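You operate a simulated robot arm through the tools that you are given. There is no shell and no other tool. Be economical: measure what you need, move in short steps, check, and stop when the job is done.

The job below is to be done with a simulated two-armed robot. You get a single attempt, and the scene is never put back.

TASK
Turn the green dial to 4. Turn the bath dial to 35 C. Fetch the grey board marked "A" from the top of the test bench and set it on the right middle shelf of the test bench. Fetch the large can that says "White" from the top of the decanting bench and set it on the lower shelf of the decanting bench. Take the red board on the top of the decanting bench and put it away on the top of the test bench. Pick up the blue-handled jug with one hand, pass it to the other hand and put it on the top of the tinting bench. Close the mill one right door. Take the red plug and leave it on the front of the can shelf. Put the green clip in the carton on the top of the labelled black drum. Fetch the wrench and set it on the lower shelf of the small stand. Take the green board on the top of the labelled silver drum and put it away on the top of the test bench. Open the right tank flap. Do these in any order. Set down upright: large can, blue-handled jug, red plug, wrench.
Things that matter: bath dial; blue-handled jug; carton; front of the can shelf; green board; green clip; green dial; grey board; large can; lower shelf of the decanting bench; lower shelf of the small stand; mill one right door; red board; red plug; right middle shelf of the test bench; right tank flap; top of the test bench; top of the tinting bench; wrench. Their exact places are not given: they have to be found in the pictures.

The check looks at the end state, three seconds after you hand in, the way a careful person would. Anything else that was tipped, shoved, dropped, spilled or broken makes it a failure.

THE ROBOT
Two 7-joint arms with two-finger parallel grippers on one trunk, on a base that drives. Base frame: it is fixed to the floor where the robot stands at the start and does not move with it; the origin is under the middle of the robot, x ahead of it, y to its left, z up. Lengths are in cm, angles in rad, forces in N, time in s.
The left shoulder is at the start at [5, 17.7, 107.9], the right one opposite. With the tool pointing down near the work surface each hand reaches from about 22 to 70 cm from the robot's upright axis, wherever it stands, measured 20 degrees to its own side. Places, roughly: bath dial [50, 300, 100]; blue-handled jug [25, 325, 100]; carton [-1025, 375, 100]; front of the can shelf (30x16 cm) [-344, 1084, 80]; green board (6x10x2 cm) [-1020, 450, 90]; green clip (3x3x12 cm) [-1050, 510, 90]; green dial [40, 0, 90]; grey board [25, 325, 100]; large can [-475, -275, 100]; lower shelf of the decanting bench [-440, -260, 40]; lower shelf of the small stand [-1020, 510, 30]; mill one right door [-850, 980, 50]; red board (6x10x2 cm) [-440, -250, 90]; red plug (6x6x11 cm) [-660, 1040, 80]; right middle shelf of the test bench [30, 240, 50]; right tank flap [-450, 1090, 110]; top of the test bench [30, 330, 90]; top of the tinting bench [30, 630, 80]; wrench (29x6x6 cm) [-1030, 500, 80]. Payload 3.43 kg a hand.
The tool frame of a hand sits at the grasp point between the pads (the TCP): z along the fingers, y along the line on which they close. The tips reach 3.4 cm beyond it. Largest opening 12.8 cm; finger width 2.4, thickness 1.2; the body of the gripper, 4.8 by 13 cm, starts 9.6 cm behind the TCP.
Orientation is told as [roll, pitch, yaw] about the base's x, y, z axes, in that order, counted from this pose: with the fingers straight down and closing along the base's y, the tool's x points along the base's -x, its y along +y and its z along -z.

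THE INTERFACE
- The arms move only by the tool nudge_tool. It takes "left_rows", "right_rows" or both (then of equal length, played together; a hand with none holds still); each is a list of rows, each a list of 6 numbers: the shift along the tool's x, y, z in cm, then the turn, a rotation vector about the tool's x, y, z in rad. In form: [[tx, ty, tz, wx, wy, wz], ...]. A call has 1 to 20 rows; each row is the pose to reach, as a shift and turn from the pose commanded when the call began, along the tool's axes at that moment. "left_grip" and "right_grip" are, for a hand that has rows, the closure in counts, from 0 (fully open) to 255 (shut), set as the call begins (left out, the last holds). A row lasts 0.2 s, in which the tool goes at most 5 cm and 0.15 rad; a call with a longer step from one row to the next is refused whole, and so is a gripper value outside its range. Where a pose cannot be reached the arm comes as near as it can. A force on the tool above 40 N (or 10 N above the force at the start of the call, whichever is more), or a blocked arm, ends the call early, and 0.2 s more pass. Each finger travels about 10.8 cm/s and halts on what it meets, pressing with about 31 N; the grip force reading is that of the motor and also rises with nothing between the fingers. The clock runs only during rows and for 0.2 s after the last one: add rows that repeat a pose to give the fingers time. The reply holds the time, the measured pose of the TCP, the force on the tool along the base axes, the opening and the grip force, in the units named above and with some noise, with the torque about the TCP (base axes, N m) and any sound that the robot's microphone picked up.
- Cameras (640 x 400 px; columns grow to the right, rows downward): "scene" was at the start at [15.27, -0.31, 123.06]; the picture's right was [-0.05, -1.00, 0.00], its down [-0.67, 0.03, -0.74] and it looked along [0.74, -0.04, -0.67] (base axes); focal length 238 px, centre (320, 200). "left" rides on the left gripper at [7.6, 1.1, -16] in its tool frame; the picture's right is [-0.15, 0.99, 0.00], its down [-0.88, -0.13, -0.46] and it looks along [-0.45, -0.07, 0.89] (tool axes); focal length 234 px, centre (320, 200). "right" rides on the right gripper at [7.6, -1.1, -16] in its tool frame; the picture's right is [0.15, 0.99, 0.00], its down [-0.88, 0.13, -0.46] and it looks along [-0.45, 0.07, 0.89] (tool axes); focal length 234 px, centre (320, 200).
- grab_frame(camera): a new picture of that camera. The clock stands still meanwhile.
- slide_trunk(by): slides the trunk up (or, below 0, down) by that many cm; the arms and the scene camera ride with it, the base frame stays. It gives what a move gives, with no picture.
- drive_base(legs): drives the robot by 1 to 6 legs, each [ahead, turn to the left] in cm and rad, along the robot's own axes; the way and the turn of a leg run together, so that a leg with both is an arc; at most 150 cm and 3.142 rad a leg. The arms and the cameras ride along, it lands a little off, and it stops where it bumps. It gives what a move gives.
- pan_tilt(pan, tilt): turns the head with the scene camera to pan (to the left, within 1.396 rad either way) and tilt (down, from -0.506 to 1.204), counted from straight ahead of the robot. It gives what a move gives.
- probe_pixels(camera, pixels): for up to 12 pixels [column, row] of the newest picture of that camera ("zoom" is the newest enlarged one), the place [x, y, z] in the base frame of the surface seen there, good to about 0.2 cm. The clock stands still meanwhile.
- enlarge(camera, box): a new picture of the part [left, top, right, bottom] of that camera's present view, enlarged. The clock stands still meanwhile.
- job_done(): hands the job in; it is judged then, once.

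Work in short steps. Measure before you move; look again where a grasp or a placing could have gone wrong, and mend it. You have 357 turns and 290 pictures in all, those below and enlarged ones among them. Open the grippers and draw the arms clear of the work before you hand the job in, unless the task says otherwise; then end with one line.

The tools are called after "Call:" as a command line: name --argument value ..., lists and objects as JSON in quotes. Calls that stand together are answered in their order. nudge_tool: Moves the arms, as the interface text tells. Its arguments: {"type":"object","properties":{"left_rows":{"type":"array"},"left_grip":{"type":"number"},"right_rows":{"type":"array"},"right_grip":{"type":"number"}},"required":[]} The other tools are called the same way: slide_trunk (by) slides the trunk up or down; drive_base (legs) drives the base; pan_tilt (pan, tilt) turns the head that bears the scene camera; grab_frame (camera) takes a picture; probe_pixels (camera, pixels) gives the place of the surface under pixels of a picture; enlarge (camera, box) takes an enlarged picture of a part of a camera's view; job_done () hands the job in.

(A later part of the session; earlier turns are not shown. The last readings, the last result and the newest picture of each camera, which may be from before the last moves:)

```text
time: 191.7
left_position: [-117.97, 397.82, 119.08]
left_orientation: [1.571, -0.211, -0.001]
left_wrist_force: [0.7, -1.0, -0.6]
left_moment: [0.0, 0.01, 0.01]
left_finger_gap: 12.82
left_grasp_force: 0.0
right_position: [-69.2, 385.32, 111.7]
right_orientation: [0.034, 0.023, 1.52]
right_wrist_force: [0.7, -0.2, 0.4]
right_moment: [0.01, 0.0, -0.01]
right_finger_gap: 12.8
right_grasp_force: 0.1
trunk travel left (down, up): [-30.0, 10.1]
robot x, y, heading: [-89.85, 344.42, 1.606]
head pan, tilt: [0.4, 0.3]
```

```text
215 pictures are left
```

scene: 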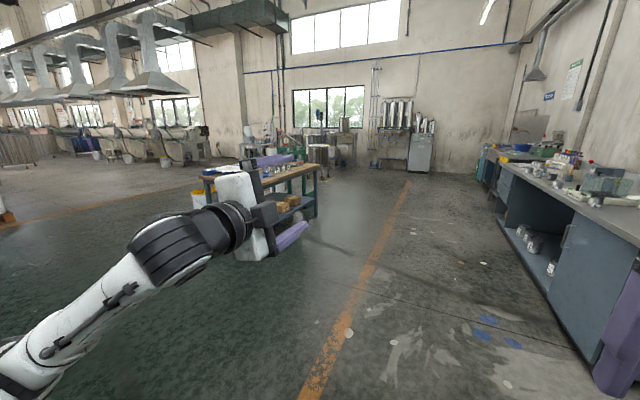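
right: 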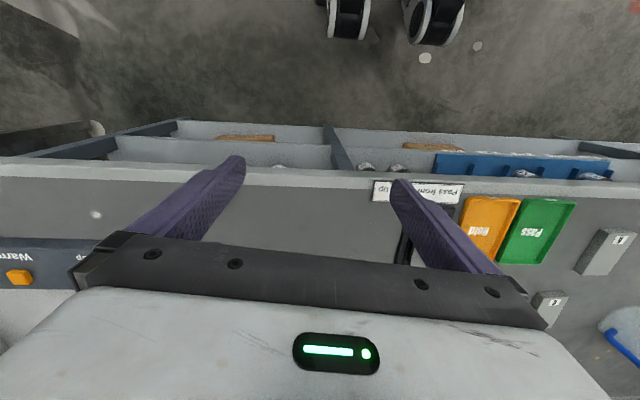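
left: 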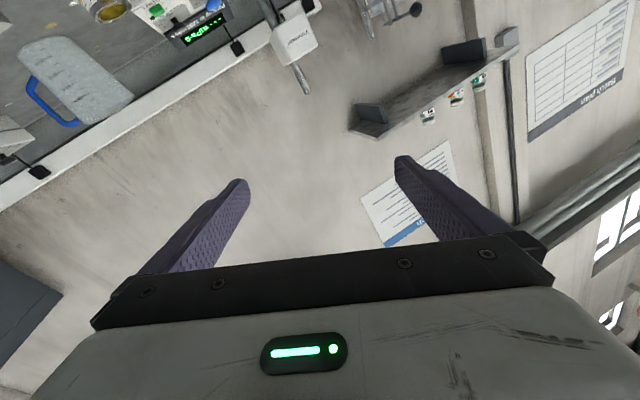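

Now the forearm comes from the left (elbow out). I unspin -1.36, then pitch down gradually.

Call:
nudge_tool --left_rows '[[0, 0, -1, 0, 0, -0.14], [0, 0, -2, 0, 0, -0.28], [0, 0, -3, 0, 0, -0.42], [0, 0, -4, 0, 0, -0.56], [0, 0, -5, 0, 0, -0.7], [0, 0, -5, 0, 0, -0.84], [0, 0, -5, 0, 0, -0.98], [0, 0, -5, 0, 0, -1.12], [0, 0, -5, 0, 0, -1.26], [0, 0, -5, 0, 0, -1.36]]'

Call:
nudge_tool --left_rows '[[0, 0, 0, 0, 0.12, 0], [0, 0, 0, 0, 0.24, 0], [0, 0, 0, 0, 0.36, 0], [0, 0, 0, 0, 0.48, 0], [0, 0, 0, 0, 0.6, 0], [0, 0, 0, 0, 0.72, 0], [0, 0, 0, 0, 0.84, 0], [0, 0, 0, 0, 0.96, 0], [0, 0, 0, 0, 1.08, 0], [0, 0, 0, 0, 1.2, 0], [0, 0, 0, 0, 1.32, 0], [0, 0, 0, 0, 1.44, 0], [0, 0, 0, 0, 1.57, 0]]'

Call:
grab_frame --camera "scene"

```text
time: 193.9
left_position: [-118.08, 393.74, 119.43]
left_orientation: [-1.661, -1.569, -3.05]
left_wrist_force: [-0.6, 0.1, 0.6]
left_moment: [0.0, -0.01, -0.01]
left_finger_gap: 12.81
left_grasp_force: 0.0
left hand out of reach, approached as far as the arm can: row 5, 6, 7, 8, 9, 10
right_position: [-69.4, 385.45, 111.61]
right_orientation: [0.035, 0.025, 1.519]
right_wrist_force: [0.2, -1.2, -0.1]
right_moment: [0.01, 0.03, -0.01]
right_finger_gap: 12.77
right_grasp_force: 0.0
trunk travel left (down, up): [-30.0, 10.1]
robot x, y, heading: [-89.6, 344.5, 1.605]
head pan, tilt: [0.4, 0.3]
```

```text
time: 196.7
left_position: [-117.93, 393.73, 119.49]
left_orientation: [0.001, -0.001, 1.568]
left_wrist_force: [0.2, -0.3, -0.8]
left_moment: [-0.04, 0.02, 0.03]
left_finger_gap: 12.82
left_grasp_force: 0.1
right_position: [-69.03, 385.36, 111.55]
right_orientation: [0.035, 0.027, 1.522]
right_wrist_force: [0.6, 0.2, -0.4]
right_moment: [-0.01, 0.0, 0.01]
right_finger_gap: 12.79
right_grasp_force: 0.0
trunk travel left (down, up): [-30.0, 10.1]
robot x, y, heading: [-89.7, 344.56, 1.602]
head pan, tilt: [0.4, 0.3]
```

```text
214 pictures are left
```

scene: 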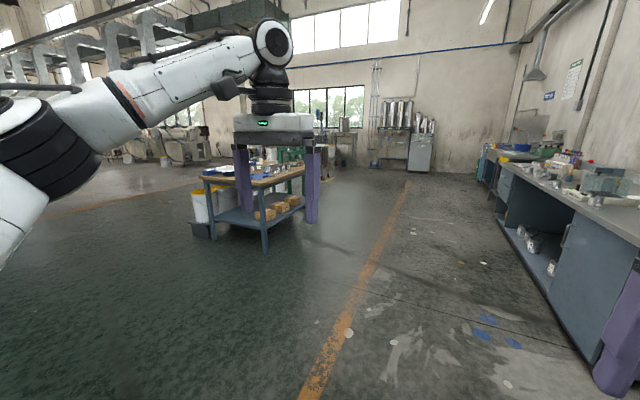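

Left arm is restored to its normal posture. I turn back to the bench and approach.

Call:
drive_base --legs '[[0, -1.6], [58, 0]]'

Call:
pan_tilt --pan -0.1 --tilt 0.6

Call:
grab_frame --camera "scene"

Call:
grab_frame --camera "right"

```text
time: 203.8
left_position: [17.89, 374.18, 119.45]
left_orientation: [0.0, 0.0, -0.01]
left_wrist_force: [-0.1, -0.3, -0.6]
left_moment: [0.01, 0.0, 0.01]
left_finger_gap: 12.8
left_grasp_force: 0.0
right_position: [9.3, 325.72, 111.71]
right_orientation: [0.036, 0.027, -0.057]
right_wrist_force: [-0.2, -0.2, -0.3]
right_moment: [-0.02, 0.0, 0.0]
right_finger_gap: 12.81
right_grasp_force: 0.0
trunk travel left (down, up): [-30.0, 10.1]
robot x, y, heading: [-31.87, 346.41, 0.027]
head pan, tilt: [0.4, 0.3]
```

```text
time: 204.8
left_position: [17.85, 374.28, 119.52]
left_orientation: [0.0, -0.001, -0.011]
left_wrist_force: [0.4, 0.3, -0.6]
left_moment: [-0.03, 0.01, 0.02]
left_finger_gap: 12.81
left_grasp_force: 0.1
right_position: [9.02, 325.71, 111.58]
right_orientation: [0.036, 0.027, -0.06]
right_wrist_force: [0.2, -0.7, -0.5]
right_moment: [0.01, -0.01, 0.03]
right_finger_gap: 12.8
right_grasp_force: 0.1
trunk travel left (down, up): [-30.0, 10.1]
robot x, y, heading: [-31.55, 346.5, 0.023]
head pan, tilt: [-0.099, 0.6]
```

```text
213 pictures are left
```

scene: 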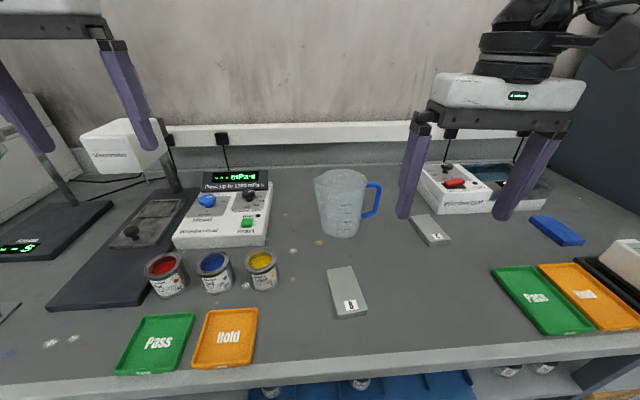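

```text
212 pictures are left
```

right: 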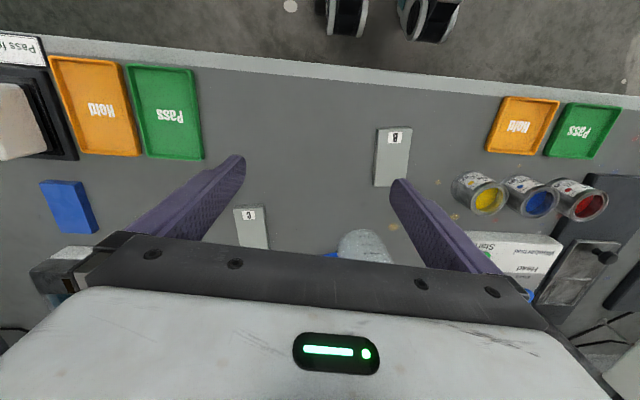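

I enlarge the jug and probe rim, walls and handle.

Call:
enlarge --camera "scene" --box '[296, 155, 392, 245]'

Call:
probe_pixels --camera "scene" --pixels '[[315, 180], [322, 230], [340, 184], [340, 200], [340, 234], [358, 180], [362, 188], [356, 228], [374, 186], [378, 195], [374, 212], [340, 172]]'

```text
4.44 times, centred on (344, 200) of scene
```

zoom: 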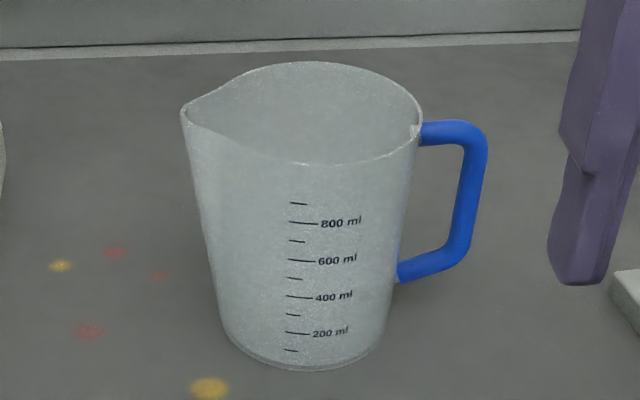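

```text
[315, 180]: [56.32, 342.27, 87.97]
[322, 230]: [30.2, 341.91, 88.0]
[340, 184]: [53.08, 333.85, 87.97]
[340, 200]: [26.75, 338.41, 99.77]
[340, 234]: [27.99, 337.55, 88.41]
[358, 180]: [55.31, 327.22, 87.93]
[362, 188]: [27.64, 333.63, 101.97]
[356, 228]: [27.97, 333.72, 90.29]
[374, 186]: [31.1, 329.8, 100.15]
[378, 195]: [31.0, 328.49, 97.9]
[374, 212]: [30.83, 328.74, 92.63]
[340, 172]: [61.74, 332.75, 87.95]
```

Jug centre ≈(31.2,336.8), rim radius ≈4.7, rim z≈102.3, handle toward -y. I take the right hand above the front rim, spun +90° so it closes along x.

Call:
nudge_tool --right_rows '[[-1.5, 1, -1, 0, 0, 0.14], [-3, 2, -1.5, 0, 0, 0.28], [-4.5, 3, -2, 0, 0, 0.42], [-6, 4, -2, 0, 0, 0.56], [-8, 5, -2, 0, 0, 0.7], [-10, 6, -2, 0, 0, 0.84], [-12, 7.5, -2, 0, 0, 0.98], [-14, 9, -2, 0, 0, 1.12], [-15.5, 10, -2, 0, 0, 1.26], [-17, 11, -2, 0, 0, 1.4], [-17.35, 11.1, -2, 0.03, -0.02, 1.51], [-17.35, 11.1, -2, 0.03, -0.02, 1.51]]' --right_grip 130

Call:
grab_frame --camera "scene"

Call:
grab_frame --camera "right"

```text
time: 207.3
left_position: [17.85, 374.17, 119.52]
left_orientation: [0.002, 0.001, -0.011]
left_wrist_force: [-0.6, -0.9, 0.2]
left_moment: [0.0, -0.01, -0.01]
left_finger_gap: 12.8
left_grasp_force: 0.0
right_position: [27.2, 335.62, 113.66]
right_orientation: [-0.031, 0.004, -1.572]
right_wrist_force: [0.4, -1.1, 0.3]
right_moment: [0.0, 0.0, 0.0]
right_finger_gap: 6.27
right_grasp_force: 0.0
trunk travel left (down, up): [-30.0, 10.1]
robot x, y, heading: [-31.76, 346.44, 0.027]
head pan, tilt: [-0.099, 0.6]
```

```text
210 pictures are left
```

scene: 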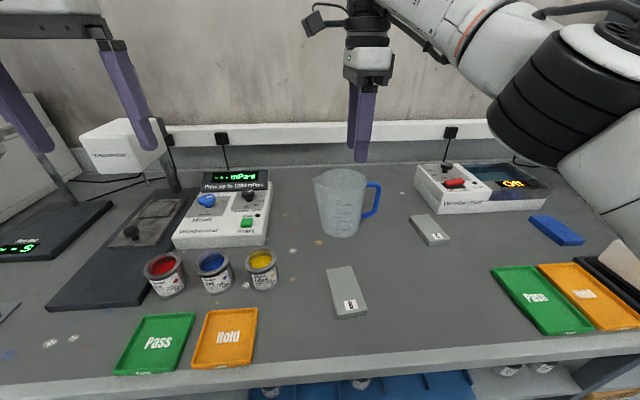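

```text
209 pictures are left
```

right: 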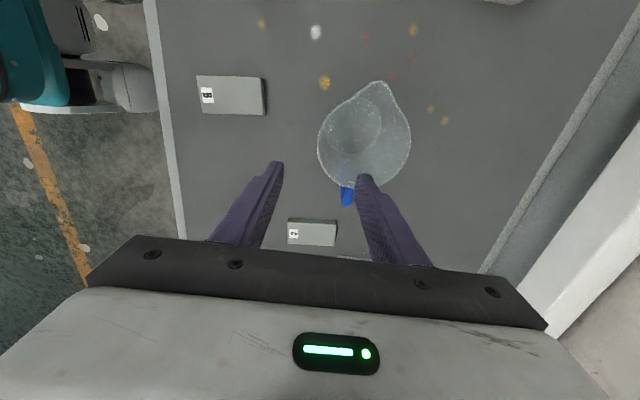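

I probe the rim in the right view to align the pinch.

Call:
probe_pixels --camera "right" --pixels '[[319, 150], [318, 140], [325, 125], [330, 170], [410, 135], [392, 100], [378, 84], [347, 190], [350, 184], [365, 130]]'

```text
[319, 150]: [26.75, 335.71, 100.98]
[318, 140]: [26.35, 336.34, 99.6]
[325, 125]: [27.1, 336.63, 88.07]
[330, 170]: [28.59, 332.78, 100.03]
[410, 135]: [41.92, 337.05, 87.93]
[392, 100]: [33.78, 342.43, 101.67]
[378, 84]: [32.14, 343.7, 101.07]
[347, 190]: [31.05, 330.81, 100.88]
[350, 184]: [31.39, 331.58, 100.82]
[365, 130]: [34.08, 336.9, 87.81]
```

Front wall at x≈26.5, y≈336.4. I lower astride it to z≈101.5.

Call:
nudge_tool --right_rows '[[0.8, -0.6, 4, 0, 0, 0], [0.8, -0.6, 7, 0, 0, 0], [0.8, -0.6, 9.5, 0, 0, 0], [0.8, -0.6, 11, 0, 0, 0], [0.8, -0.6, 12.1, 0, 0, 0], [0.8, -0.6, 12.1, 0, 0, 0]]'

Call:
grab_frame --camera "right"

Call:
enlarge --camera "scene" --box '[280, 120, 424, 245]'

```text
time: 208.8
left_position: [17.85, 374.26, 119.39]
left_orientation: [-0.002, -0.001, -0.011]
left_wrist_force: [-0.3, -0.3, -0.3]
left_moment: [0.01, 0.03, 0.0]
left_finger_gap: 12.8
left_grasp_force: 0.1
right_position: [26.22, 336.45, 101.42]
right_orientation: [-0.027, 0.005, -1.569]
right_wrist_force: [-0.8, 0.8, 0.7]
right_moment: [0.02, -0.02, -0.01]
right_finger_gap: 6.29
right_grasp_force: 0.0
trunk travel left (down, up): [-30.0, 10.1]
robot x, y, heading: [-31.28, 346.02, 0.026]
head pan, tilt: [-0.099, 0.6]
```

```text
208 pictures are left
```

right: 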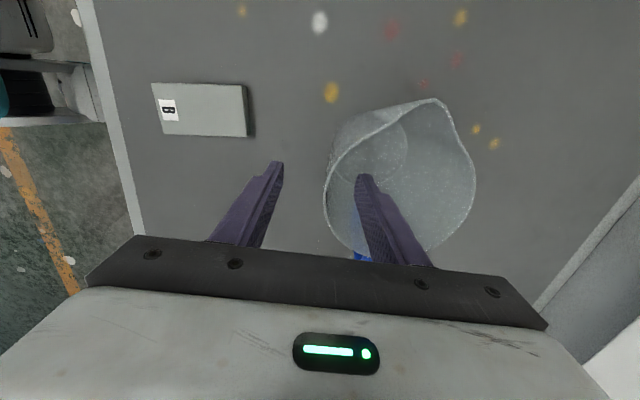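

```text
3.20 times, centred on (352, 182) of scene
```

zoom: 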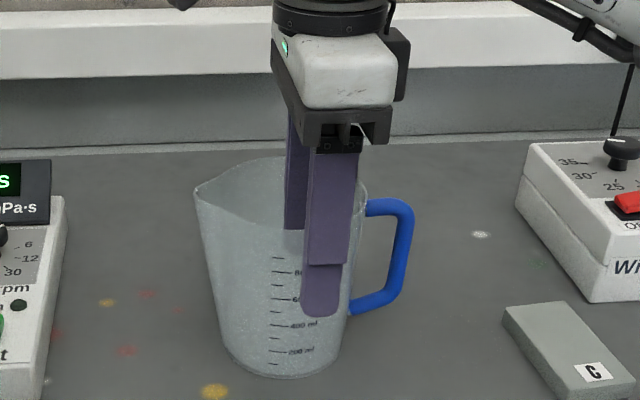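

One finger is inside, one outside. I close and check.

Call:
nudge_tool --right_rows '[[0, 0, 0, 0, 0, 0], [0, 0, 0, 0, 0, 0], [0, 0, 0, 0, 0, 0], [0, 0, 0, 0, 0, 0], [0, 0, -0.5, 0, 0, 0], [0, 0, -1.5, 0, 0, 0], [0, 0, -3, 0, 0, 0], [0, 0, -3, 0, 0, 0]]' --right_grip 255

Call:
grab_frame --camera "scene"

```text
time: 210.6
left_position: [17.88, 374.23, 119.43]
left_orientation: [0.002, -0.001, -0.01]
left_wrist_force: [0.0, 0.0, -0.3]
left_moment: [0.0, -0.04, -0.02]
left_finger_gap: 12.78
left_grasp_force: 0.1
right_position: [26.34, 336.56, 104.53]
right_orientation: [-0.031, 0.004, -1.569]
right_wrist_force: [0.0, 0.9, -0.9]
right_moment: [0.0, 0.05, 0.01]
right_finger_gap: 0.41
right_grasp_force: 31.0
trunk travel left (down, up): [-30.0, 10.1]
robot x, y, heading: [-31.62, 346.53, 0.026]
head pan, tilt: [-0.099, 0.6]
```

```text
206 pictures are left
```

scene: 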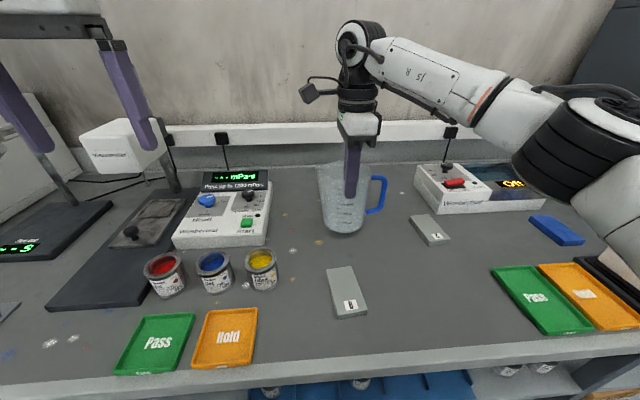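

Jug lifted, pinched firmly. I raise it 14 more and draw back 8, then spin -1.57 so the handle turns away.

Call:
nudge_tool --right_rows '[[0, 0, -3, 0, 0, 0], [0, 0, -6, 0, 0, 0], [0, -1, -9, 0, 0, 0], [0, -3, -12, 0, 0, 0], [0, -5, -14, 0, 0, 0], [0, -8, -14, 0, 0, 0], [0, -8, -14, 0, 0, 0]]'

Call:
nudge_tool --right_rows '[[0, 0, 0, 0, 0, -0.12], [0, 0, 0, 0, 0, -0.24], [0, 0, 0, 0, 0, -0.36], [0, 0, 0, 0, 0, -0.48], [0, 0, 0, 0, 0, -0.6], [0, 0, 0, 0, 0, -0.72], [0, 0, 0, 0, 0, -0.84], [0, 0, 0, 0, 0, -0.96], [0, 0, 0, 0, 0, -1.08], [0, 0, 0, 0, 0, -1.2], [0, 0, 0, 0, 0, -1.32], [0, 0, 0, 0, 0, -1.44], [0, 0, 0, 0, 0, -1.57], [0, 0, 0, 0, 0, -1.57]]'

Call:
grab_frame --camera "scene"

```text
time: 212.2
left_position: [17.94, 374.24, 119.38]
left_orientation: [0.0, -0.001, -0.01]
left_wrist_force: [0.2, 0.3, 0.7]
left_moment: [-0.01, -0.02, -0.01]
left_finger_gap: 12.81
left_grasp_force: 0.0
right_position: [18.8, 336.4, 118.92]
right_orientation: [-0.031, 0.003, -1.569]
right_wrist_force: [0.7, -0.1, -0.4]
right_moment: [-0.01, 0.08, 0.01]
right_finger_gap: 0.39
right_grasp_force: 31.1
trunk travel left (down, up): [-30.0, 10.1]
robot x, y, heading: [-31.49, 346.34, 0.021]
head pan, tilt: [-0.099, 0.6]
```

```text
time: 215.2
left_position: [17.85, 374.27, 119.38]
left_orientation: [0.001, -0.001, -0.011]
left_wrist_force: [-0.5, -0.3, -0.1]
left_moment: [0.01, 0.02, 0.02]
left_finger_gap: 12.79
left_grasp_force: 0.0
right_position: [18.82, 336.53, 118.72]
right_orientation: [0.005, 0.031, 0.002]
right_wrist_force: [1.0, -0.3, -0.9]
right_moment: [-0.05, 0.03, 0.01]
right_finger_gap: 0.41
right_grasp_force: 31.3
trunk travel left (down, up): [-30.0, 10.1]
robot x, y, heading: [-31.67, 346.07, 0.023]
head pan, tilt: [-0.099, 0.6]
```

```text
205 pictures are left
```

scene: 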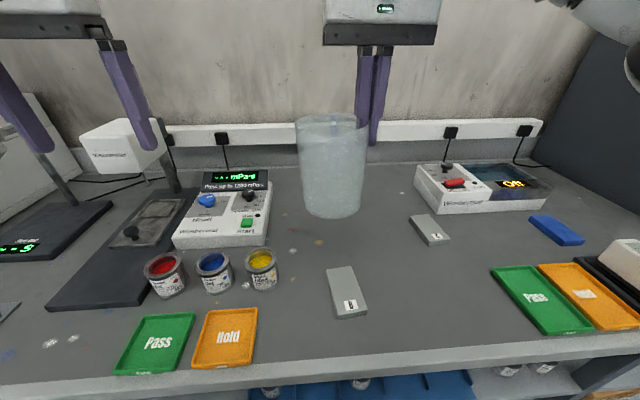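

Handle is now on the far side; jug hangs left of the right hand. I move it to a handover spot and level the left hand behind it.

Call:
nudge_tool --right_rows '[[-2, 2, 0, 0, 0, 0], [-4, 4, 0, 0, 0, 0], [-6, 6, 0, 0, 0, 0], [-8, 8, 0, 0, 0, 0], [-9.2, 9.5, 0, 0, 0, 0], [-9.2, 9.5, 0, 0, 0, 0]]'

Call:
nudge_tool --left_rows '[[0.3, 0, 0.7, 0, -0.13, 0], [0.6, 0, 1.4, 0, -0.26, 0], [0.9, 0, 2.1, 0, -0.39, 0], [1.2, 0, 2.8, 0, -0.52, 0], [1.5, -1, 3.5, 0, -0.65, 0], [1.8, -2, 4.2, 0, -0.78, 0], [2.1, -3, 4.9, 0, -0.91, 0], [2.4, -4, 5.6, 0, -1.04, 0], [2.7, -5, 6.3, 0, -1.17, 0], [3, -6, 7, 0, -1.3, 0], [3.4, -7, 8, 0, -1.43, 0], [3.9, -8.3, 9.4, 0, -1.57, 0], [3.9, -8.3, 9.4, 0, -1.57, 0]]'

Call:
grab_frame --camera "scene"

```text
time: 216.6
left_position: [17.95, 374.25, 119.45]
left_orientation: [0.0, -0.003, -0.01]
left_wrist_force: [-0.2, -0.1, -0.1]
left_moment: [0.02, 0.0, -0.02]
left_finger_gap: 12.8
left_grasp_force: 0.0
right_position: [23.22, 344.13, 117.05]
right_orientation: [0.002, 0.032, 0.0]
right_wrist_force: [-0.7, 0.6, -1.6]
right_moment: [-0.05, 0.02, 0.01]
right_finger_gap: 0.41
right_grasp_force: 30.7
right hand out of reach, approached as far as the arm can: row 3, 4, 5, 6
trunk travel left (down, up): [-30.0, 10.1]
robot x, y, heading: [-31.49, 346.45, 0.027]
head pan, tilt: [-0.099, 0.6]
```

```text
time: 219.3
left_position: [18.15, 364.57, 108.99]
left_orientation: [2.49, -1.571, -2.498]
left_wrist_force: [0.2, 0.0, -0.3]
left_moment: [0.01, -0.01, 0.01]
left_finger_gap: 12.8
left_grasp_force: 0.0
left hand out of reach, approached as far as the arm can: row 10, 11, 12, 13
right_position: [23.11, 344.03, 117.05]
right_orientation: [0.002, 0.032, 0.0]
right_wrist_force: [-0.4, -0.9, -1.1]
right_moment: [-0.05, 0.0, 0.05]
right_finger_gap: 0.41
right_grasp_force: 30.8
trunk travel left (down, up): [-30.0, 10.1]
robot x, y, heading: [-31.64, 346.59, 0.021]
head pan, tilt: [-0.099, 0.6]
```

```text
204 pictures are left
```

scene: 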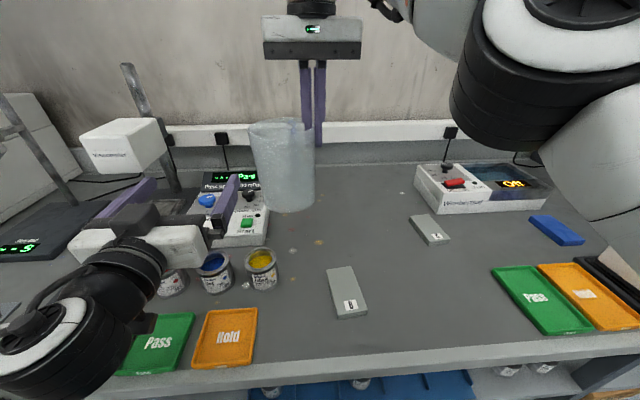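

The right arm is at its reach limit, so I bring the left hand in from the left instead, yawed ~1.2 to the right. First I check the stand positions near it.

Call:
probe_pixels --camera "scene" --pixels '[[130, 150], [150, 165], [40, 180], [100, 160], [285, 150], [265, 150], [300, 150], [285, 205]]'

Call:
nudge_tool --left_rows '[[0, 0, 0, 0.13, 0, 0], [0, 0, 0, 0.26, 0, 0], [0, 0, 0, 0.39, 0, 0], [0, 0, 0, 0.52, 0, 0], [0, 0, 0, 0.65, 0, 0], [0, 0, 0, 0.78, 0, 0], [0, 0, 0, 0.91, 0, 0], [0, 0, 0, 1.04, 0, 0], [0, 0, 0, 1.2, 0, 0], [0, 0, 0, 1.2, 0, 0]]'

Call:
grab_frame --camera "scene"

Call:
grab_frame --camera "left"

```text
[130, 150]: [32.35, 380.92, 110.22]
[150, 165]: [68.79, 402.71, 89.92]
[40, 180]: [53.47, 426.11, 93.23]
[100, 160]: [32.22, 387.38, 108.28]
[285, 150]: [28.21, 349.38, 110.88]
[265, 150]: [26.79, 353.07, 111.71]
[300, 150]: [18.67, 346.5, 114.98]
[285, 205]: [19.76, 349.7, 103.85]
```

```text
refused: row 9 steps farther than a row can; nothing moved
```

```text
203 pictures are left
```

scene: 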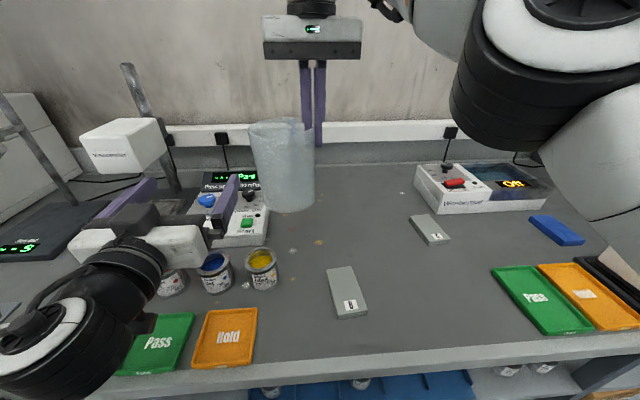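

```text
202 pictures are left
```

left: 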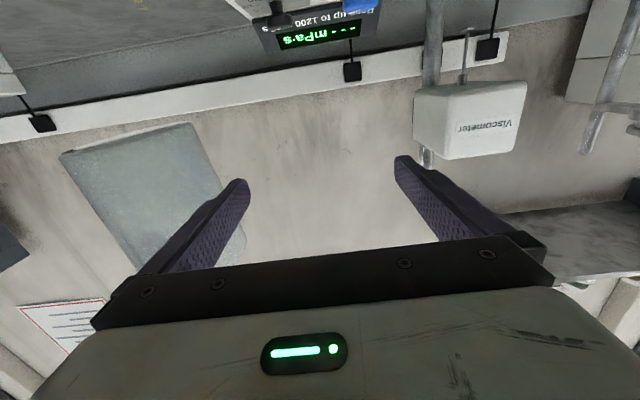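

To be safe from the viscometer head I first back the robot 45 cm away with both arms, then yaw the left hand.

Call:
drive_base --legs '[[-45, 0]]'

Call:
nudge_tool --left_rows '[[0, 0, 0, 0.13, 0, 0], [0, 0, 0, 0.26, 0, 0], [0, 0, 0, 0.39, 0, 0], [0, 0, 0, 0.52, 0, 0], [0, 0, 0, 0.65, 0, 0], [0, 0, 0, 0.78, 0, 0], [0, 0, 0, 0.91, 0, 0], [0, 0, 0, 1.04, 0, 0], [0, 0, 0, 1.14, 0, 0], [0, 0, 0, 1.2, 0, 0], [0, 0, 0, 1.2, 0, 0]]'

Call:
grab_frame --camera "scene"

Call:
grab_frame --camera "left"

```text
time: 222.0
left_position: [-25.71, 363.68, 109.07]
left_orientation: [2.443, -1.568, -2.45]
left_wrist_force: [0.4, 0.8, -0.9]
left_moment: [-0.03, 0.02, 0.01]
left_finger_gap: 12.85
left_grasp_force: 0.0
right_position: [-20.79, 343.01, 117.03]
right_orientation: [0.005, 0.03, 0.003]
right_wrist_force: [-0.7, 0.3, 0.1]
right_moment: [-0.02, -0.01, 0.03]
right_finger_gap: 0.4
right_grasp_force: 30.8
trunk travel left (down, up): [-30.0, 10.1]
robot x, y, heading: [-75.67, 345.52, 0.025]
head pan, tilt: [-0.099, 0.6]
```

```text
time: 224.4
left_position: [-25.75, 363.66, 109.06]
left_orientation: [0.872, -1.569, -2.083]
left_wrist_force: [0.7, 0.4, 0.7]
left_moment: [0.02, 0.0, -0.01]
left_finger_gap: 12.82
left_grasp_force: 0.0
left hand out of reach, approached as far as the arm can: row 1
right_position: [-20.79, 343.01, 117.07]
right_orientation: [0.004, 0.031, 0.003]
right_wrist_force: [-0.5, 0.2, -0.9]
right_moment: [-0.01, -0.03, 0.0]
right_finger_gap: 0.38
right_grasp_force: 31.0
trunk travel left (down, up): [-30.0, 10.1]
robot x, y, heading: [-75.53, 345.34, 0.028]
head pan, tilt: [-0.099, 0.6]
```

```text
201 pictures are left
```

scene: 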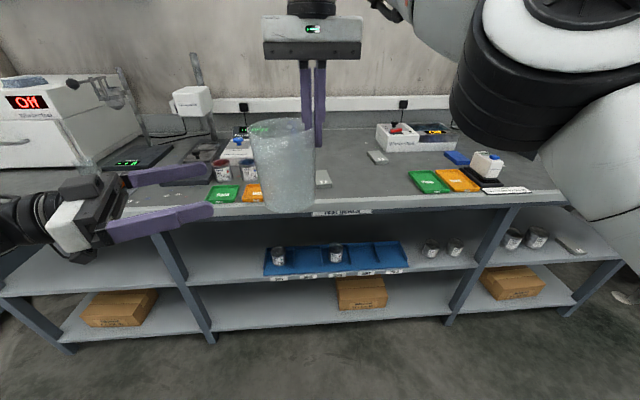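

```text
200 pictures are left
```

left: 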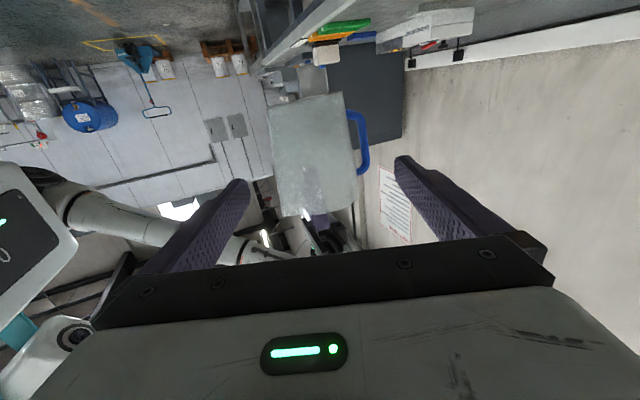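

The handle (image (360,140)) would foul the left finger. I spin the right wrist +1.2 so the handle points away from the left hand's approach.

Call:
nudge_tool --right_rows '[[0, 0, 0, 0, 0, 0.12], [0, 0, 0, 0, 0, 0.24], [0, 0, 0, 0, 0, 0.36], [0, 0, 0, 0, 0, 0.48], [0, 0, 0, 0, 0, 0.6], [0, 0, 0, 0, 0, 0.72], [0, 0, 0, 0, 0, 0.84], [0, 0, 0, 0, 0, 0.96], [0, 0, 0, 0, 0, 1.08], [0, 0, 0, 0, 0, 1.2], [0, 0, 0, 0, 0, 1.2]]'

Call:
grab_frame --camera "left"

Call:
grab_frame --camera "right"

```text
time: 226.8
left_position: [-25.73, 363.66, 109.2]
left_orientation: [1.045, -1.57, -2.254]
left_wrist_force: [0.2, 0.8, -1.0]
left_moment: [0.01, -0.02, 0.02]
left_finger_gap: 12.8
left_grasp_force: 0.0
right_position: [-20.83, 343.08, 117.06]
right_orientation: [-0.028, 0.016, -1.201]
right_wrist_force: [-0.3, -0.4, -0.5]
right_moment: [-0.02, 0.05, -0.03]
right_finger_gap: 0.36
right_grasp_force: 31.3
trunk travel left (down, up): [-30.0, 10.1]
robot x, y, heading: [-75.39, 345.32, 0.025]
head pan, tilt: [-0.099, 0.6]
```

```text
199 pictures are left
```

left: 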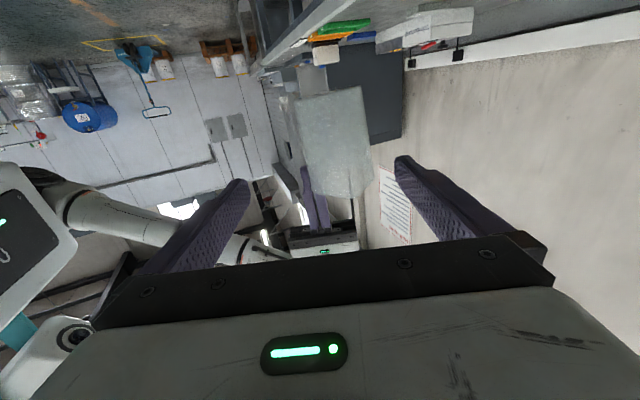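

```text
198 pictures are left
```

right: 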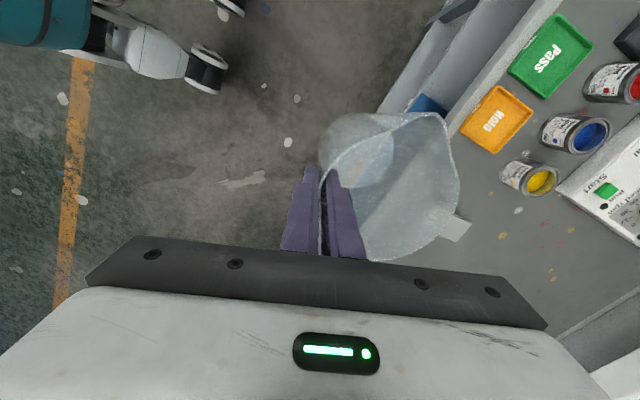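

I probe the jug body in the left view to get its centre.

Call:
probe_pixels --camera "left" --pixels '[[335, 140], [300, 140], [365, 140], [335, 100], [335, 180], [345, 190]]'

Call:
probe_pixels --camera "right" --pixels '[[445, 130], [456, 170], [400, 258], [335, 160], [440, 115], [455, 230]]'

```text
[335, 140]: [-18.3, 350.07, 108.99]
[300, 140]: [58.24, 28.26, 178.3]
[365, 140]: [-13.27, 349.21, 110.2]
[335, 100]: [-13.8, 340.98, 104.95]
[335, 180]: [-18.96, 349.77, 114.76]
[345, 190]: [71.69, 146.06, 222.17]
```

```text
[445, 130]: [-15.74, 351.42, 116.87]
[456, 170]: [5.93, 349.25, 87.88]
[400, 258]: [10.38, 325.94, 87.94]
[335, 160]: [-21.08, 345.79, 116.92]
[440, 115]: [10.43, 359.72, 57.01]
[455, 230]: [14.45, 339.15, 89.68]
```

Jug centre ≈(-16.3,345.6): lateral offset 2.2, ahead ~20. I centre and advance the left hand.

Call:
nudge_tool --left_rows '[[0, 2.2, 1, 0, 0, 0], [0, 2.2, 4, 0, 0, 0], [0, 2.2, 7, 0, 0, 0], [0, 2.2, 10, 0, 0, 0], [0, 2.2, 12, 0, 0, 0], [0, 2.2, 12, 0, 0, 0]]'

Call:
grab_frame --camera "left"

Call:
grab_frame --camera "scene"

```text
time: 228.2
left_position: [-19.48, 353.14, 109.02]
left_orientation: [0.696, -1.567, -1.906]
left_wrist_force: [-0.6, -0.3, 0.3]
left_moment: [-0.05, -0.02, 0.01]
left_finger_gap: 12.8
left_grasp_force: 0.2
right_position: [-20.67, 343.12, 117.09]
right_orientation: [-0.028, 0.016, -1.2]
right_wrist_force: [0.7, 0.4, -1.0]
right_moment: [0.0, 0.04, 0.01]
right_finger_gap: 0.38
right_grasp_force: 31.3
trunk travel left (down, up): [-30.0, 10.1]
robot x, y, heading: [-75.58, 345.56, 0.026]
head pan, tilt: [-0.099, 0.6]
```

```text
197 pictures are left
```

left: 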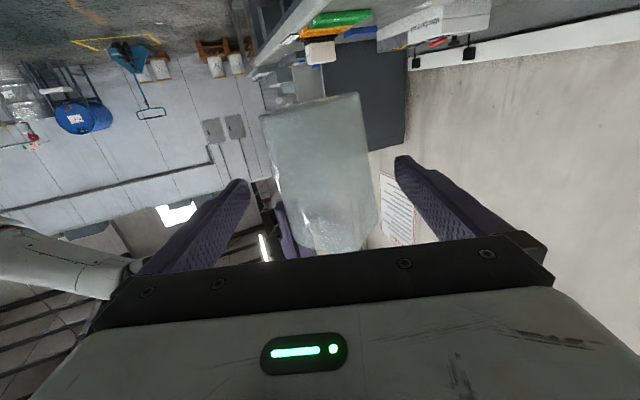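

```text
196 pictures are left
```

scene: 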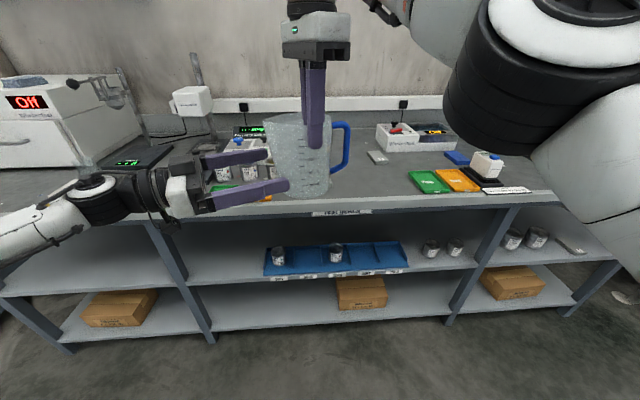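

Centred between the fingers (jug 265–378 vs fingers 250–395). I advance 7 more and close the left gripper.

Call:
nudge_tool --left_rows '[[0, 0, 2, 0, 0, 0], [0, 0, 4, 0, 0, 0], [0, 0, 6, 0, 0, 0], [0, 0, 7.2, 0, 0, 0], [0, 0, 7.2, 0, 0, 0]]'

Call:
nudge_tool --left_rows '[[0, 0, 0, 0, 0, 0], [0, 0, 0, 0, 0, 0], [0, 0, 0, 0, 0, 0], [0, 0, 0, 0, 0, 0]]' --left_grip 255

Call:
grab_frame --camera "scene"

Call:
grab_frame --camera "left"

```text
time: 229.4
left_position: [-16.78, 346.36, 109.17]
left_orientation: [0.946, -1.568, -2.156]
left_wrist_force: [0.6, -0.4, -0.5]
left_moment: [0.03, -0.02, 0.0]
left_finger_gap: 12.81
left_grasp_force: 0.0
right_position: [-20.62, 343.02, 117.11]
right_orientation: [-0.03, 0.016, -1.199]
right_wrist_force: [-0.2, -0.5, -0.7]
right_moment: [-0.04, 0.07, 0.0]
right_finger_gap: 0.35
right_grasp_force: 31.0
trunk travel left (down, up): [-30.0, 10.1]
robot x, y, heading: [-75.57, 345.36, 0.024]
head pan, tilt: [-0.099, 0.6]
```

```text
time: 230.4
left_position: [-16.87, 346.42, 109.25]
left_orientation: [0.882, -1.57, -2.091]
left_wrist_force: [0.0, -0.8, 0.5]
left_moment: [-0.03, 0.16, 0.04]
left_finger_gap: 10.35
left_grasp_force: 31.2
right_position: [-20.62, 342.99, 117.07]
right_orientation: [-0.028, 0.016, -1.2]
right_wrist_force: [0.7, 0.4, -1.4]
right_moment: [0.08, -0.14, 0.03]
right_finger_gap: 0.39
right_grasp_force: 31.2
trunk travel left (down, up): [-30.0, 10.1]
robot x, y, heading: [-75.28, 345.01, 0.022]
head pan, tilt: [-0.099, 0.6]
```

```text
195 pictures are left
```

scene: 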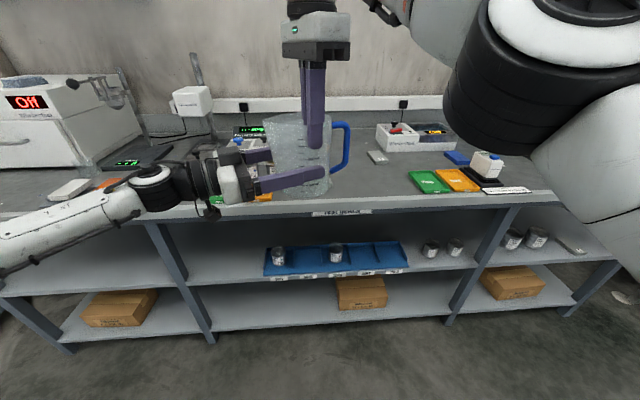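

```text
194 pictures are left
```

left: 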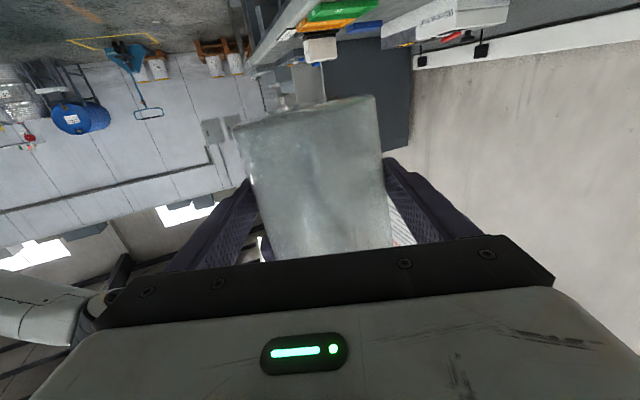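

Left holds the jug (10.35 cm, 31 N). I open the right hand and raise it clear.

Call:
nudge_tool --right_rows '[[0, 0, 0, 0, 0, 0], [0, 0, 0, 0, 0, 0], [0, 0, -2, 0, 0, 0], [0, 0, -5, 0, 0, 0], [0, 0, -8, 0, 0, 0], [0, 0, -11, 0, 0, 0], [0, 0, -11, 0, 0, 0]]' --right_grip 170

Call:
grab_frame --camera "scene"

```text
time: 232.0
left_position: [-16.78, 346.48, 109.13]
left_orientation: [1.009, -1.568, -2.219]
left_wrist_force: [-0.5, -0.1, 0.2]
left_moment: [0.02, 0.01, 0.0]
left_finger_gap: 10.3
left_grasp_force: 30.8
right_position: [-20.68, 342.99, 117.03]
right_orientation: [-0.029, 0.016, -1.199]
right_wrist_force: [-0.4, 0.0, -0.1]
right_moment: [0.02, 0.01, 0.0]
right_finger_gap: 4.24
right_grasp_force: 0.0
right hand out of reach, approached as far as the arm can: row 3, 4, 5, 6, 7
trunk travel left (down, up): [-30.0, 10.1]
robot x, y, heading: [-75.43, 345.04, 0.026]
head pan, tilt: [-0.099, 0.6]
```

```text
193 pictures are left
```

scene: 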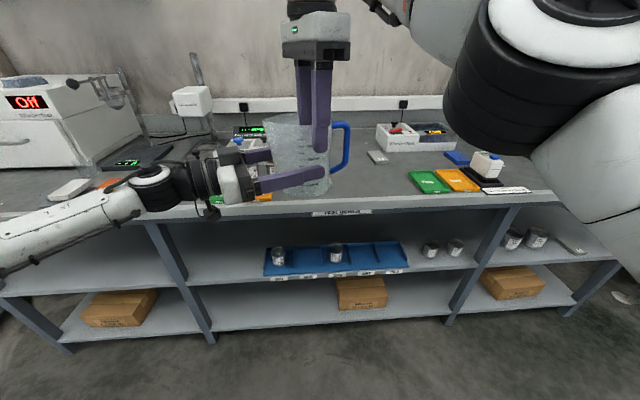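

The right arm can't rise there, so I lower the left hand with the jug 10 cm (tool +x is down), leaving the right fingers above the rim.

Call:
nudge_tool --left_rows '[[1.5, 0, 0, 0, 0, 0], [3.5, 0, 0, 0, 0, 0], [6, 0, 0, 0, 0, 0], [8, 0, 0, 0, 0, 0], [10, 0, 0, 0, 0, 0], [10, 0, 0, 0, 0, 0]]'

Call:
grab_frame --camera "scene"

```text
time: 233.4
left_position: [-16.93, 346.65, 99.15]
left_orientation: [1.052, -1.568, -2.264]
left_wrist_force: [-0.3, -0.2, 0.1]
left_moment: [0.01, 0.01, 0.02]
left_finger_gap: 10.28
left_grasp_force: 31.4
right_position: [-20.74, 343.05, 117.08]
right_orientation: [-0.028, 0.016, -1.199]
right_wrist_force: [-0.2, -0.1, -0.2]
right_moment: [0.01, 0.0, -0.02]
right_finger_gap: 4.25
right_grasp_force: 0.2
trunk travel left (down, up): [-30.0, 10.1]
robot x, y, heading: [-75.36, 345.4, 0.023]
head pan, tilt: [-0.099, 0.6]
```

```text
192 pictures are left
```

scene: 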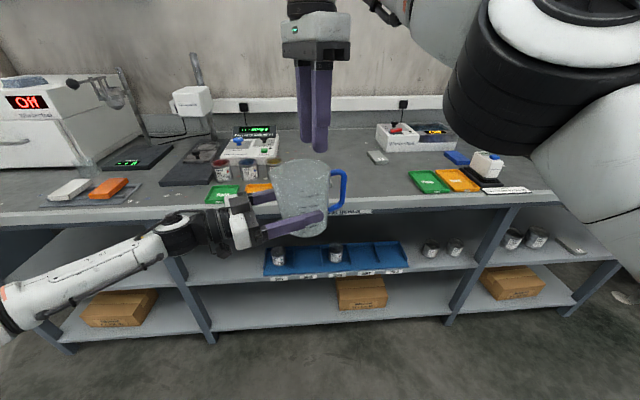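

Passed over. I return the right hand to its rest pose.

Call:
nudge_tool --right_rows '[[-1.4, -2, 0, 0, 0, -0.12], [-2.8, -4, 0, 0, 0, -0.24], [-4.2, -6, 0, 0, 0, -0.36], [-5.6, -8, 0, 0, 0, -0.48], [-7, -10, 0, 0, 0, -0.6], [-8.4, -12, 0, 0, 0, -0.72], [-9.8, -14, 0, 0, 0, -0.84], [-11.2, -16, 0, 0, 0, -0.96], [-12.5, -18.5, 0, 0, 0, -1.08], [-13.6, -20.3, 0, 0, 0, -1.2], [-13.6, -20.3, 0, 0, 0, -1.2]]' --right_grip 0

Call:
drive_base --legs '[[-15, 0], [0, 1.55]]'

Call:
pan_tilt --pan -0.3 --tilt 0.3

Call:
grab_frame --camera "scene"

```text
time: 235.8
left_position: [-16.84, 346.51, 99.09]
left_orientation: [0.934, -1.569, -2.142]
left_wrist_force: [-0.2, 0.4, 0.3]
left_moment: [-0.02, 0.04, -0.05]
left_finger_gap: 10.28
left_grasp_force: 31.3
right_position: [-34.65, 323.13, 117.38]
right_orientation: [0.003, 0.03, 0.003]
right_wrist_force: [-0.3, -1.1, -0.4]
right_moment: [0.01, 0.0, -0.02]
right_finger_gap: 12.79
right_grasp_force: 0.0
trunk travel left (down, up): [-30.0, 10.1]
robot x, y, heading: [-75.62, 345.18, 0.023]
head pan, tilt: [-0.099, 0.6]
```

```text
time: 241.0
left_position: [-91.04, 403.38, 98.97]
left_orientation: [1.21, -1.57, -0.854]
left_wrist_force: [0.1, -0.2, 0.6]
left_moment: [0.0, 0.0, 0.01]
left_finger_gap: 10.23
left_grasp_force: 30.8
right_position: [-67.73, 385.54, 117.43]
right_orientation: [0.004, 0.03, 1.562]
right_wrist_force: [-0.5, 0.6, 1.0]
right_moment: [0.0, -0.04, 0.02]
right_finger_gap: 12.79
right_grasp_force: 0.0
trunk travel left (down, up): [-30.0, 10.1]
robot x, y, heading: [-90.72, 345.01, 1.591]
head pan, tilt: [-0.099, 0.6]
```

```text
time: 241.8
left_position: [-91.02, 403.45, 99.08]
left_orientation: [0.942, -1.569, -0.592]
left_wrist_force: [-0.3, 0.0, 0.0]
left_moment: [0.0, 0.03, 0.0]
left_finger_gap: 10.21
left_grasp_force: 31.0
right_position: [-67.8, 385.47, 117.39]
right_orientation: [0.004, 0.032, 1.563]
right_wrist_force: [0.1, -0.4, 0.4]
right_moment: [0.01, 0.04, -0.01]
right_finger_gap: 12.79
right_grasp_force: 0.0
trunk travel left (down, up): [-30.0, 10.1]
robot x, y, heading: [-90.59, 344.69, 1.588]
head pan, tilt: [-0.3, 0.3]
```

```text
191 pictures are left
```

scene: 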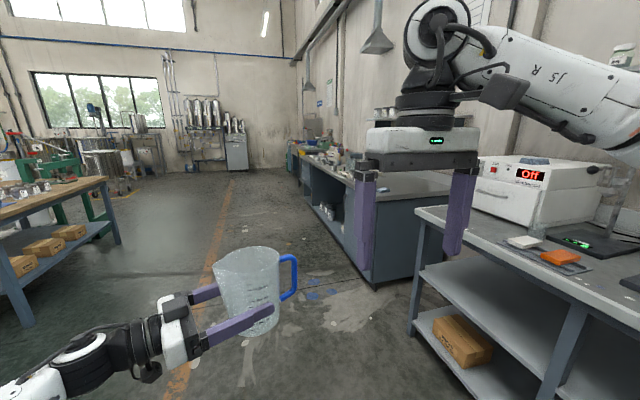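

The aisle ahead is clear. I drive to about y=600 and turn to the tinting bench.

Call:
drive_base --legs '[[140, -0.02], [115, 0], [0, -1.55]]'

Call:
pan_tilt --pan 0.1 --tilt 0.5

Call:
grab_frame --camera "scene"

```text
time: 258.1
left_position: [-34.48, 603.53, 99.11]
left_orientation: [0.834, -1.568, -2.024]
left_wrist_force: [1.0, 0.2, -0.7]
left_moment: [0.04, 0.0, 0.0]
left_finger_gap: 10.16
left_grasp_force: 31.3
right_position: [-51.82, 579.76, 117.41]
right_orientation: [0.004, 0.031, 0.018]
right_wrist_force: [0.5, 0.3, -0.6]
right_moment: [0.02, 0.02, 0.0]
right_finger_gap: 12.8
right_grasp_force: 0.0
trunk travel left (down, up): [-30.0, 10.1]
robot x, y, heading: [-92.96, 601.48, 0.042]
head pan, tilt: [-0.3, 0.3]
```

```text
time: 258.9
left_position: [-34.47, 603.49, 99.06]
left_orientation: [0.75, -1.57, -1.939]
left_wrist_force: [-0.4, 0.3, -0.2]
left_moment: [0.02, 0.0, 0.01]
left_finger_gap: 10.13
left_grasp_force: 30.8
right_position: [-51.93, 579.71, 117.49]
right_orientation: [0.003, 0.031, 0.018]
right_wrist_force: [0.1, -0.6, -0.2]
right_moment: [-0.03, 0.03, 0.01]
right_finger_gap: 12.8
right_grasp_force: 0.0
trunk travel left (down, up): [-30.0, 10.1]
robot x, y, heading: [-93.25, 601.07, 0.043]
head pan, tilt: [0.099, 0.499]
```

```text
190 pictures are left
```

scene: 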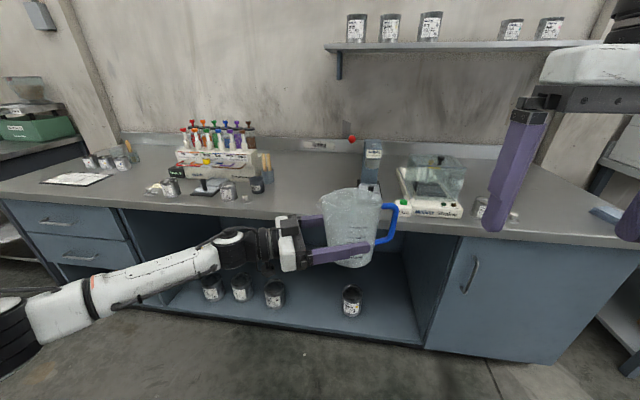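

I probe the tinting bench top for a free spot, its front edge and nearby items.

Call:
probe_pixels --camera "scene" --pixels '[[300, 190], [300, 212], [150, 200], [260, 210], [229, 190], [330, 180], [340, 160], [370, 150], [400, 210], [120, 195], [300, 160], [150, 185]]'

```text
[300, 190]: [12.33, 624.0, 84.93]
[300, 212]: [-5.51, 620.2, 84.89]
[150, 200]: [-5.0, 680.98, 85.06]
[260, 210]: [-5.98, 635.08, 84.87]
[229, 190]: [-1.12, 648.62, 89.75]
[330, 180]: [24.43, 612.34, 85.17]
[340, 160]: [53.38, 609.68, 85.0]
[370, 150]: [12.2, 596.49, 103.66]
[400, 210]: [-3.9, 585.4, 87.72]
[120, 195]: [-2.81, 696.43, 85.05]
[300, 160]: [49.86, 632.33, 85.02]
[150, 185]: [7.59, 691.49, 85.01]
```

Bench top z=85. The hand's camera hangs below it, so I must place near the edge with the hand pointing straight in. I yaw the left hand back to forward (wx -1.16), shifting 10 left.

Call:
nudge_tool --left_rows '[[0, 0.3, -0.8, -0.1, 0, 0], [0, 0.6, -1.6, -0.2, 0, 0], [0, 0.9, -2.4, -0.3, 0, 0], [0, 1.2, -3.2, -0.4, 0, 0], [0, 1.5, -4, -0.5, 0, 0], [0, 1.8, -4.8, -0.6, 0, 0], [0, 2.1, -5.6, -0.7, 0, 0], [0, 2.4, -6.4, -0.8, 0, 0], [0, 2.7, -7.2, -0.9, 0, 0], [0, 3, -8, -1.0, 0, 0], [0, 3.3, -8.8, -1.1, 0, 0], [0, 3.6, -9.3, -1.18, 0, 0], [0, 3.6, -9.3, -1.18, 0, 0]]'

Call:
grab_frame --camera "scene"

Call:
probe_pixels --camera "scene" --pixels '[[290, 214], [290, 217], [290, 220], [290, 223], [200, 213], [200, 216]]'

```text
time: 261.7
left_position: [-34.63, 613.32, 99.06]
left_orientation: [1.337, -1.569, -1.348]
left_wrist_force: [-0.8, 0.1, -0.1]
left_moment: [0.0, 0.02, -0.01]
left_finger_gap: 10.09
left_grasp_force: 31.0
right_position: [-51.87, 579.72, 117.41]
right_orientation: [0.004, 0.031, 0.019]
right_wrist_force: [1.2, 0.0, 0.4]
right_moment: [-0.04, 0.05, -0.05]
right_finger_gap: 12.79
right_grasp_force: 0.1
trunk travel left (down, up): [-30.0, 10.1]
robot x, y, heading: [-92.49, 601.6, 0.048]
head pan, tilt: [0.099, 0.499]
```

```text
189 pictures are left
```

scene: 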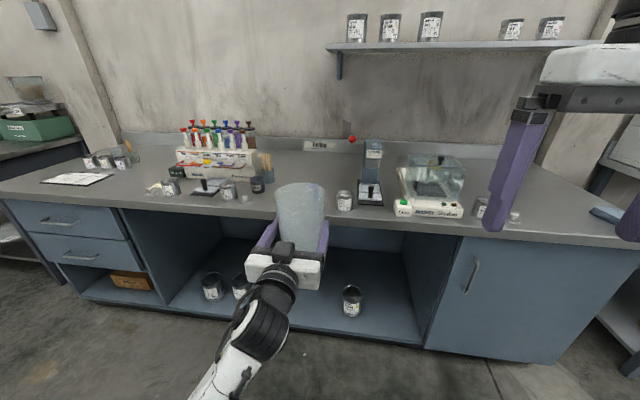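

```text
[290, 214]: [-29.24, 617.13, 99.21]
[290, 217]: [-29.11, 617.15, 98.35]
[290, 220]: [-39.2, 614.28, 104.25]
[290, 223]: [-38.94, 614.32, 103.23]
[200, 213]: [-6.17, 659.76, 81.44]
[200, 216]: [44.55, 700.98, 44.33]
```

Front edge is at x≈-6.2. I probe the small can and the jug, then drive in 35 with the jug ~8 cm above the top.

Call:
probe_pixels --camera "scene" --pixels '[[343, 205], [338, 195], [300, 195], [300, 240], [228, 190], [258, 185]]'

Call:
drive_base --legs '[[35, 0]]'

Call:
grab_frame --camera "scene"

Call:
grab_frame --camera "left"

```text
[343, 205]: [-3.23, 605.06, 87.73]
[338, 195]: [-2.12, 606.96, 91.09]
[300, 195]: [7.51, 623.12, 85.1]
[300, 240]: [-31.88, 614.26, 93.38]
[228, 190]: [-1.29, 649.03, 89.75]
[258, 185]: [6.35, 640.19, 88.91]
```

```text
time: 264.0
left_position: [0.78, 615.21, 98.99]
left_orientation: [1.57, -1.57, -1.576]
left_wrist_force: [0.5, 0.1, -0.2]
left_moment: [0.0, 0.04, 0.03]
left_finger_gap: 10.13
left_grasp_force: 31.1
right_position: [-16.33, 581.37, 117.38]
right_orientation: [0.003, 0.032, 0.023]
right_wrist_force: [-0.3, 0.1, 0.3]
right_moment: [0.0, 0.05, 0.05]
right_finger_gap: 12.8
right_grasp_force: 0.2
trunk travel left (down, up): [-30.0, 10.1]
robot x, y, heading: [-57.73, 603.08, 0.045]
head pan, tilt: [0.099, 0.499]
```

```text
188 pictures are left
```

scene: 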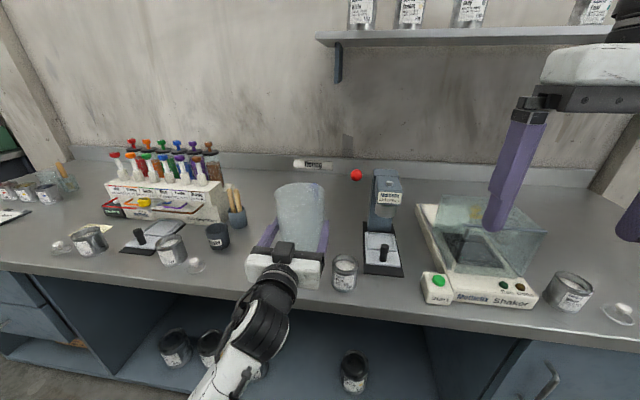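

```text
187 pictures are left
```

left: 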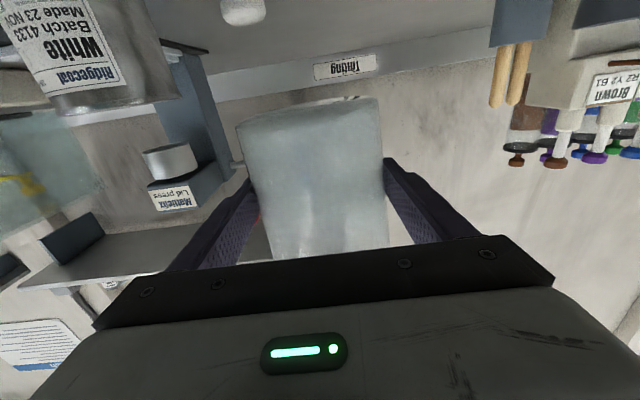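

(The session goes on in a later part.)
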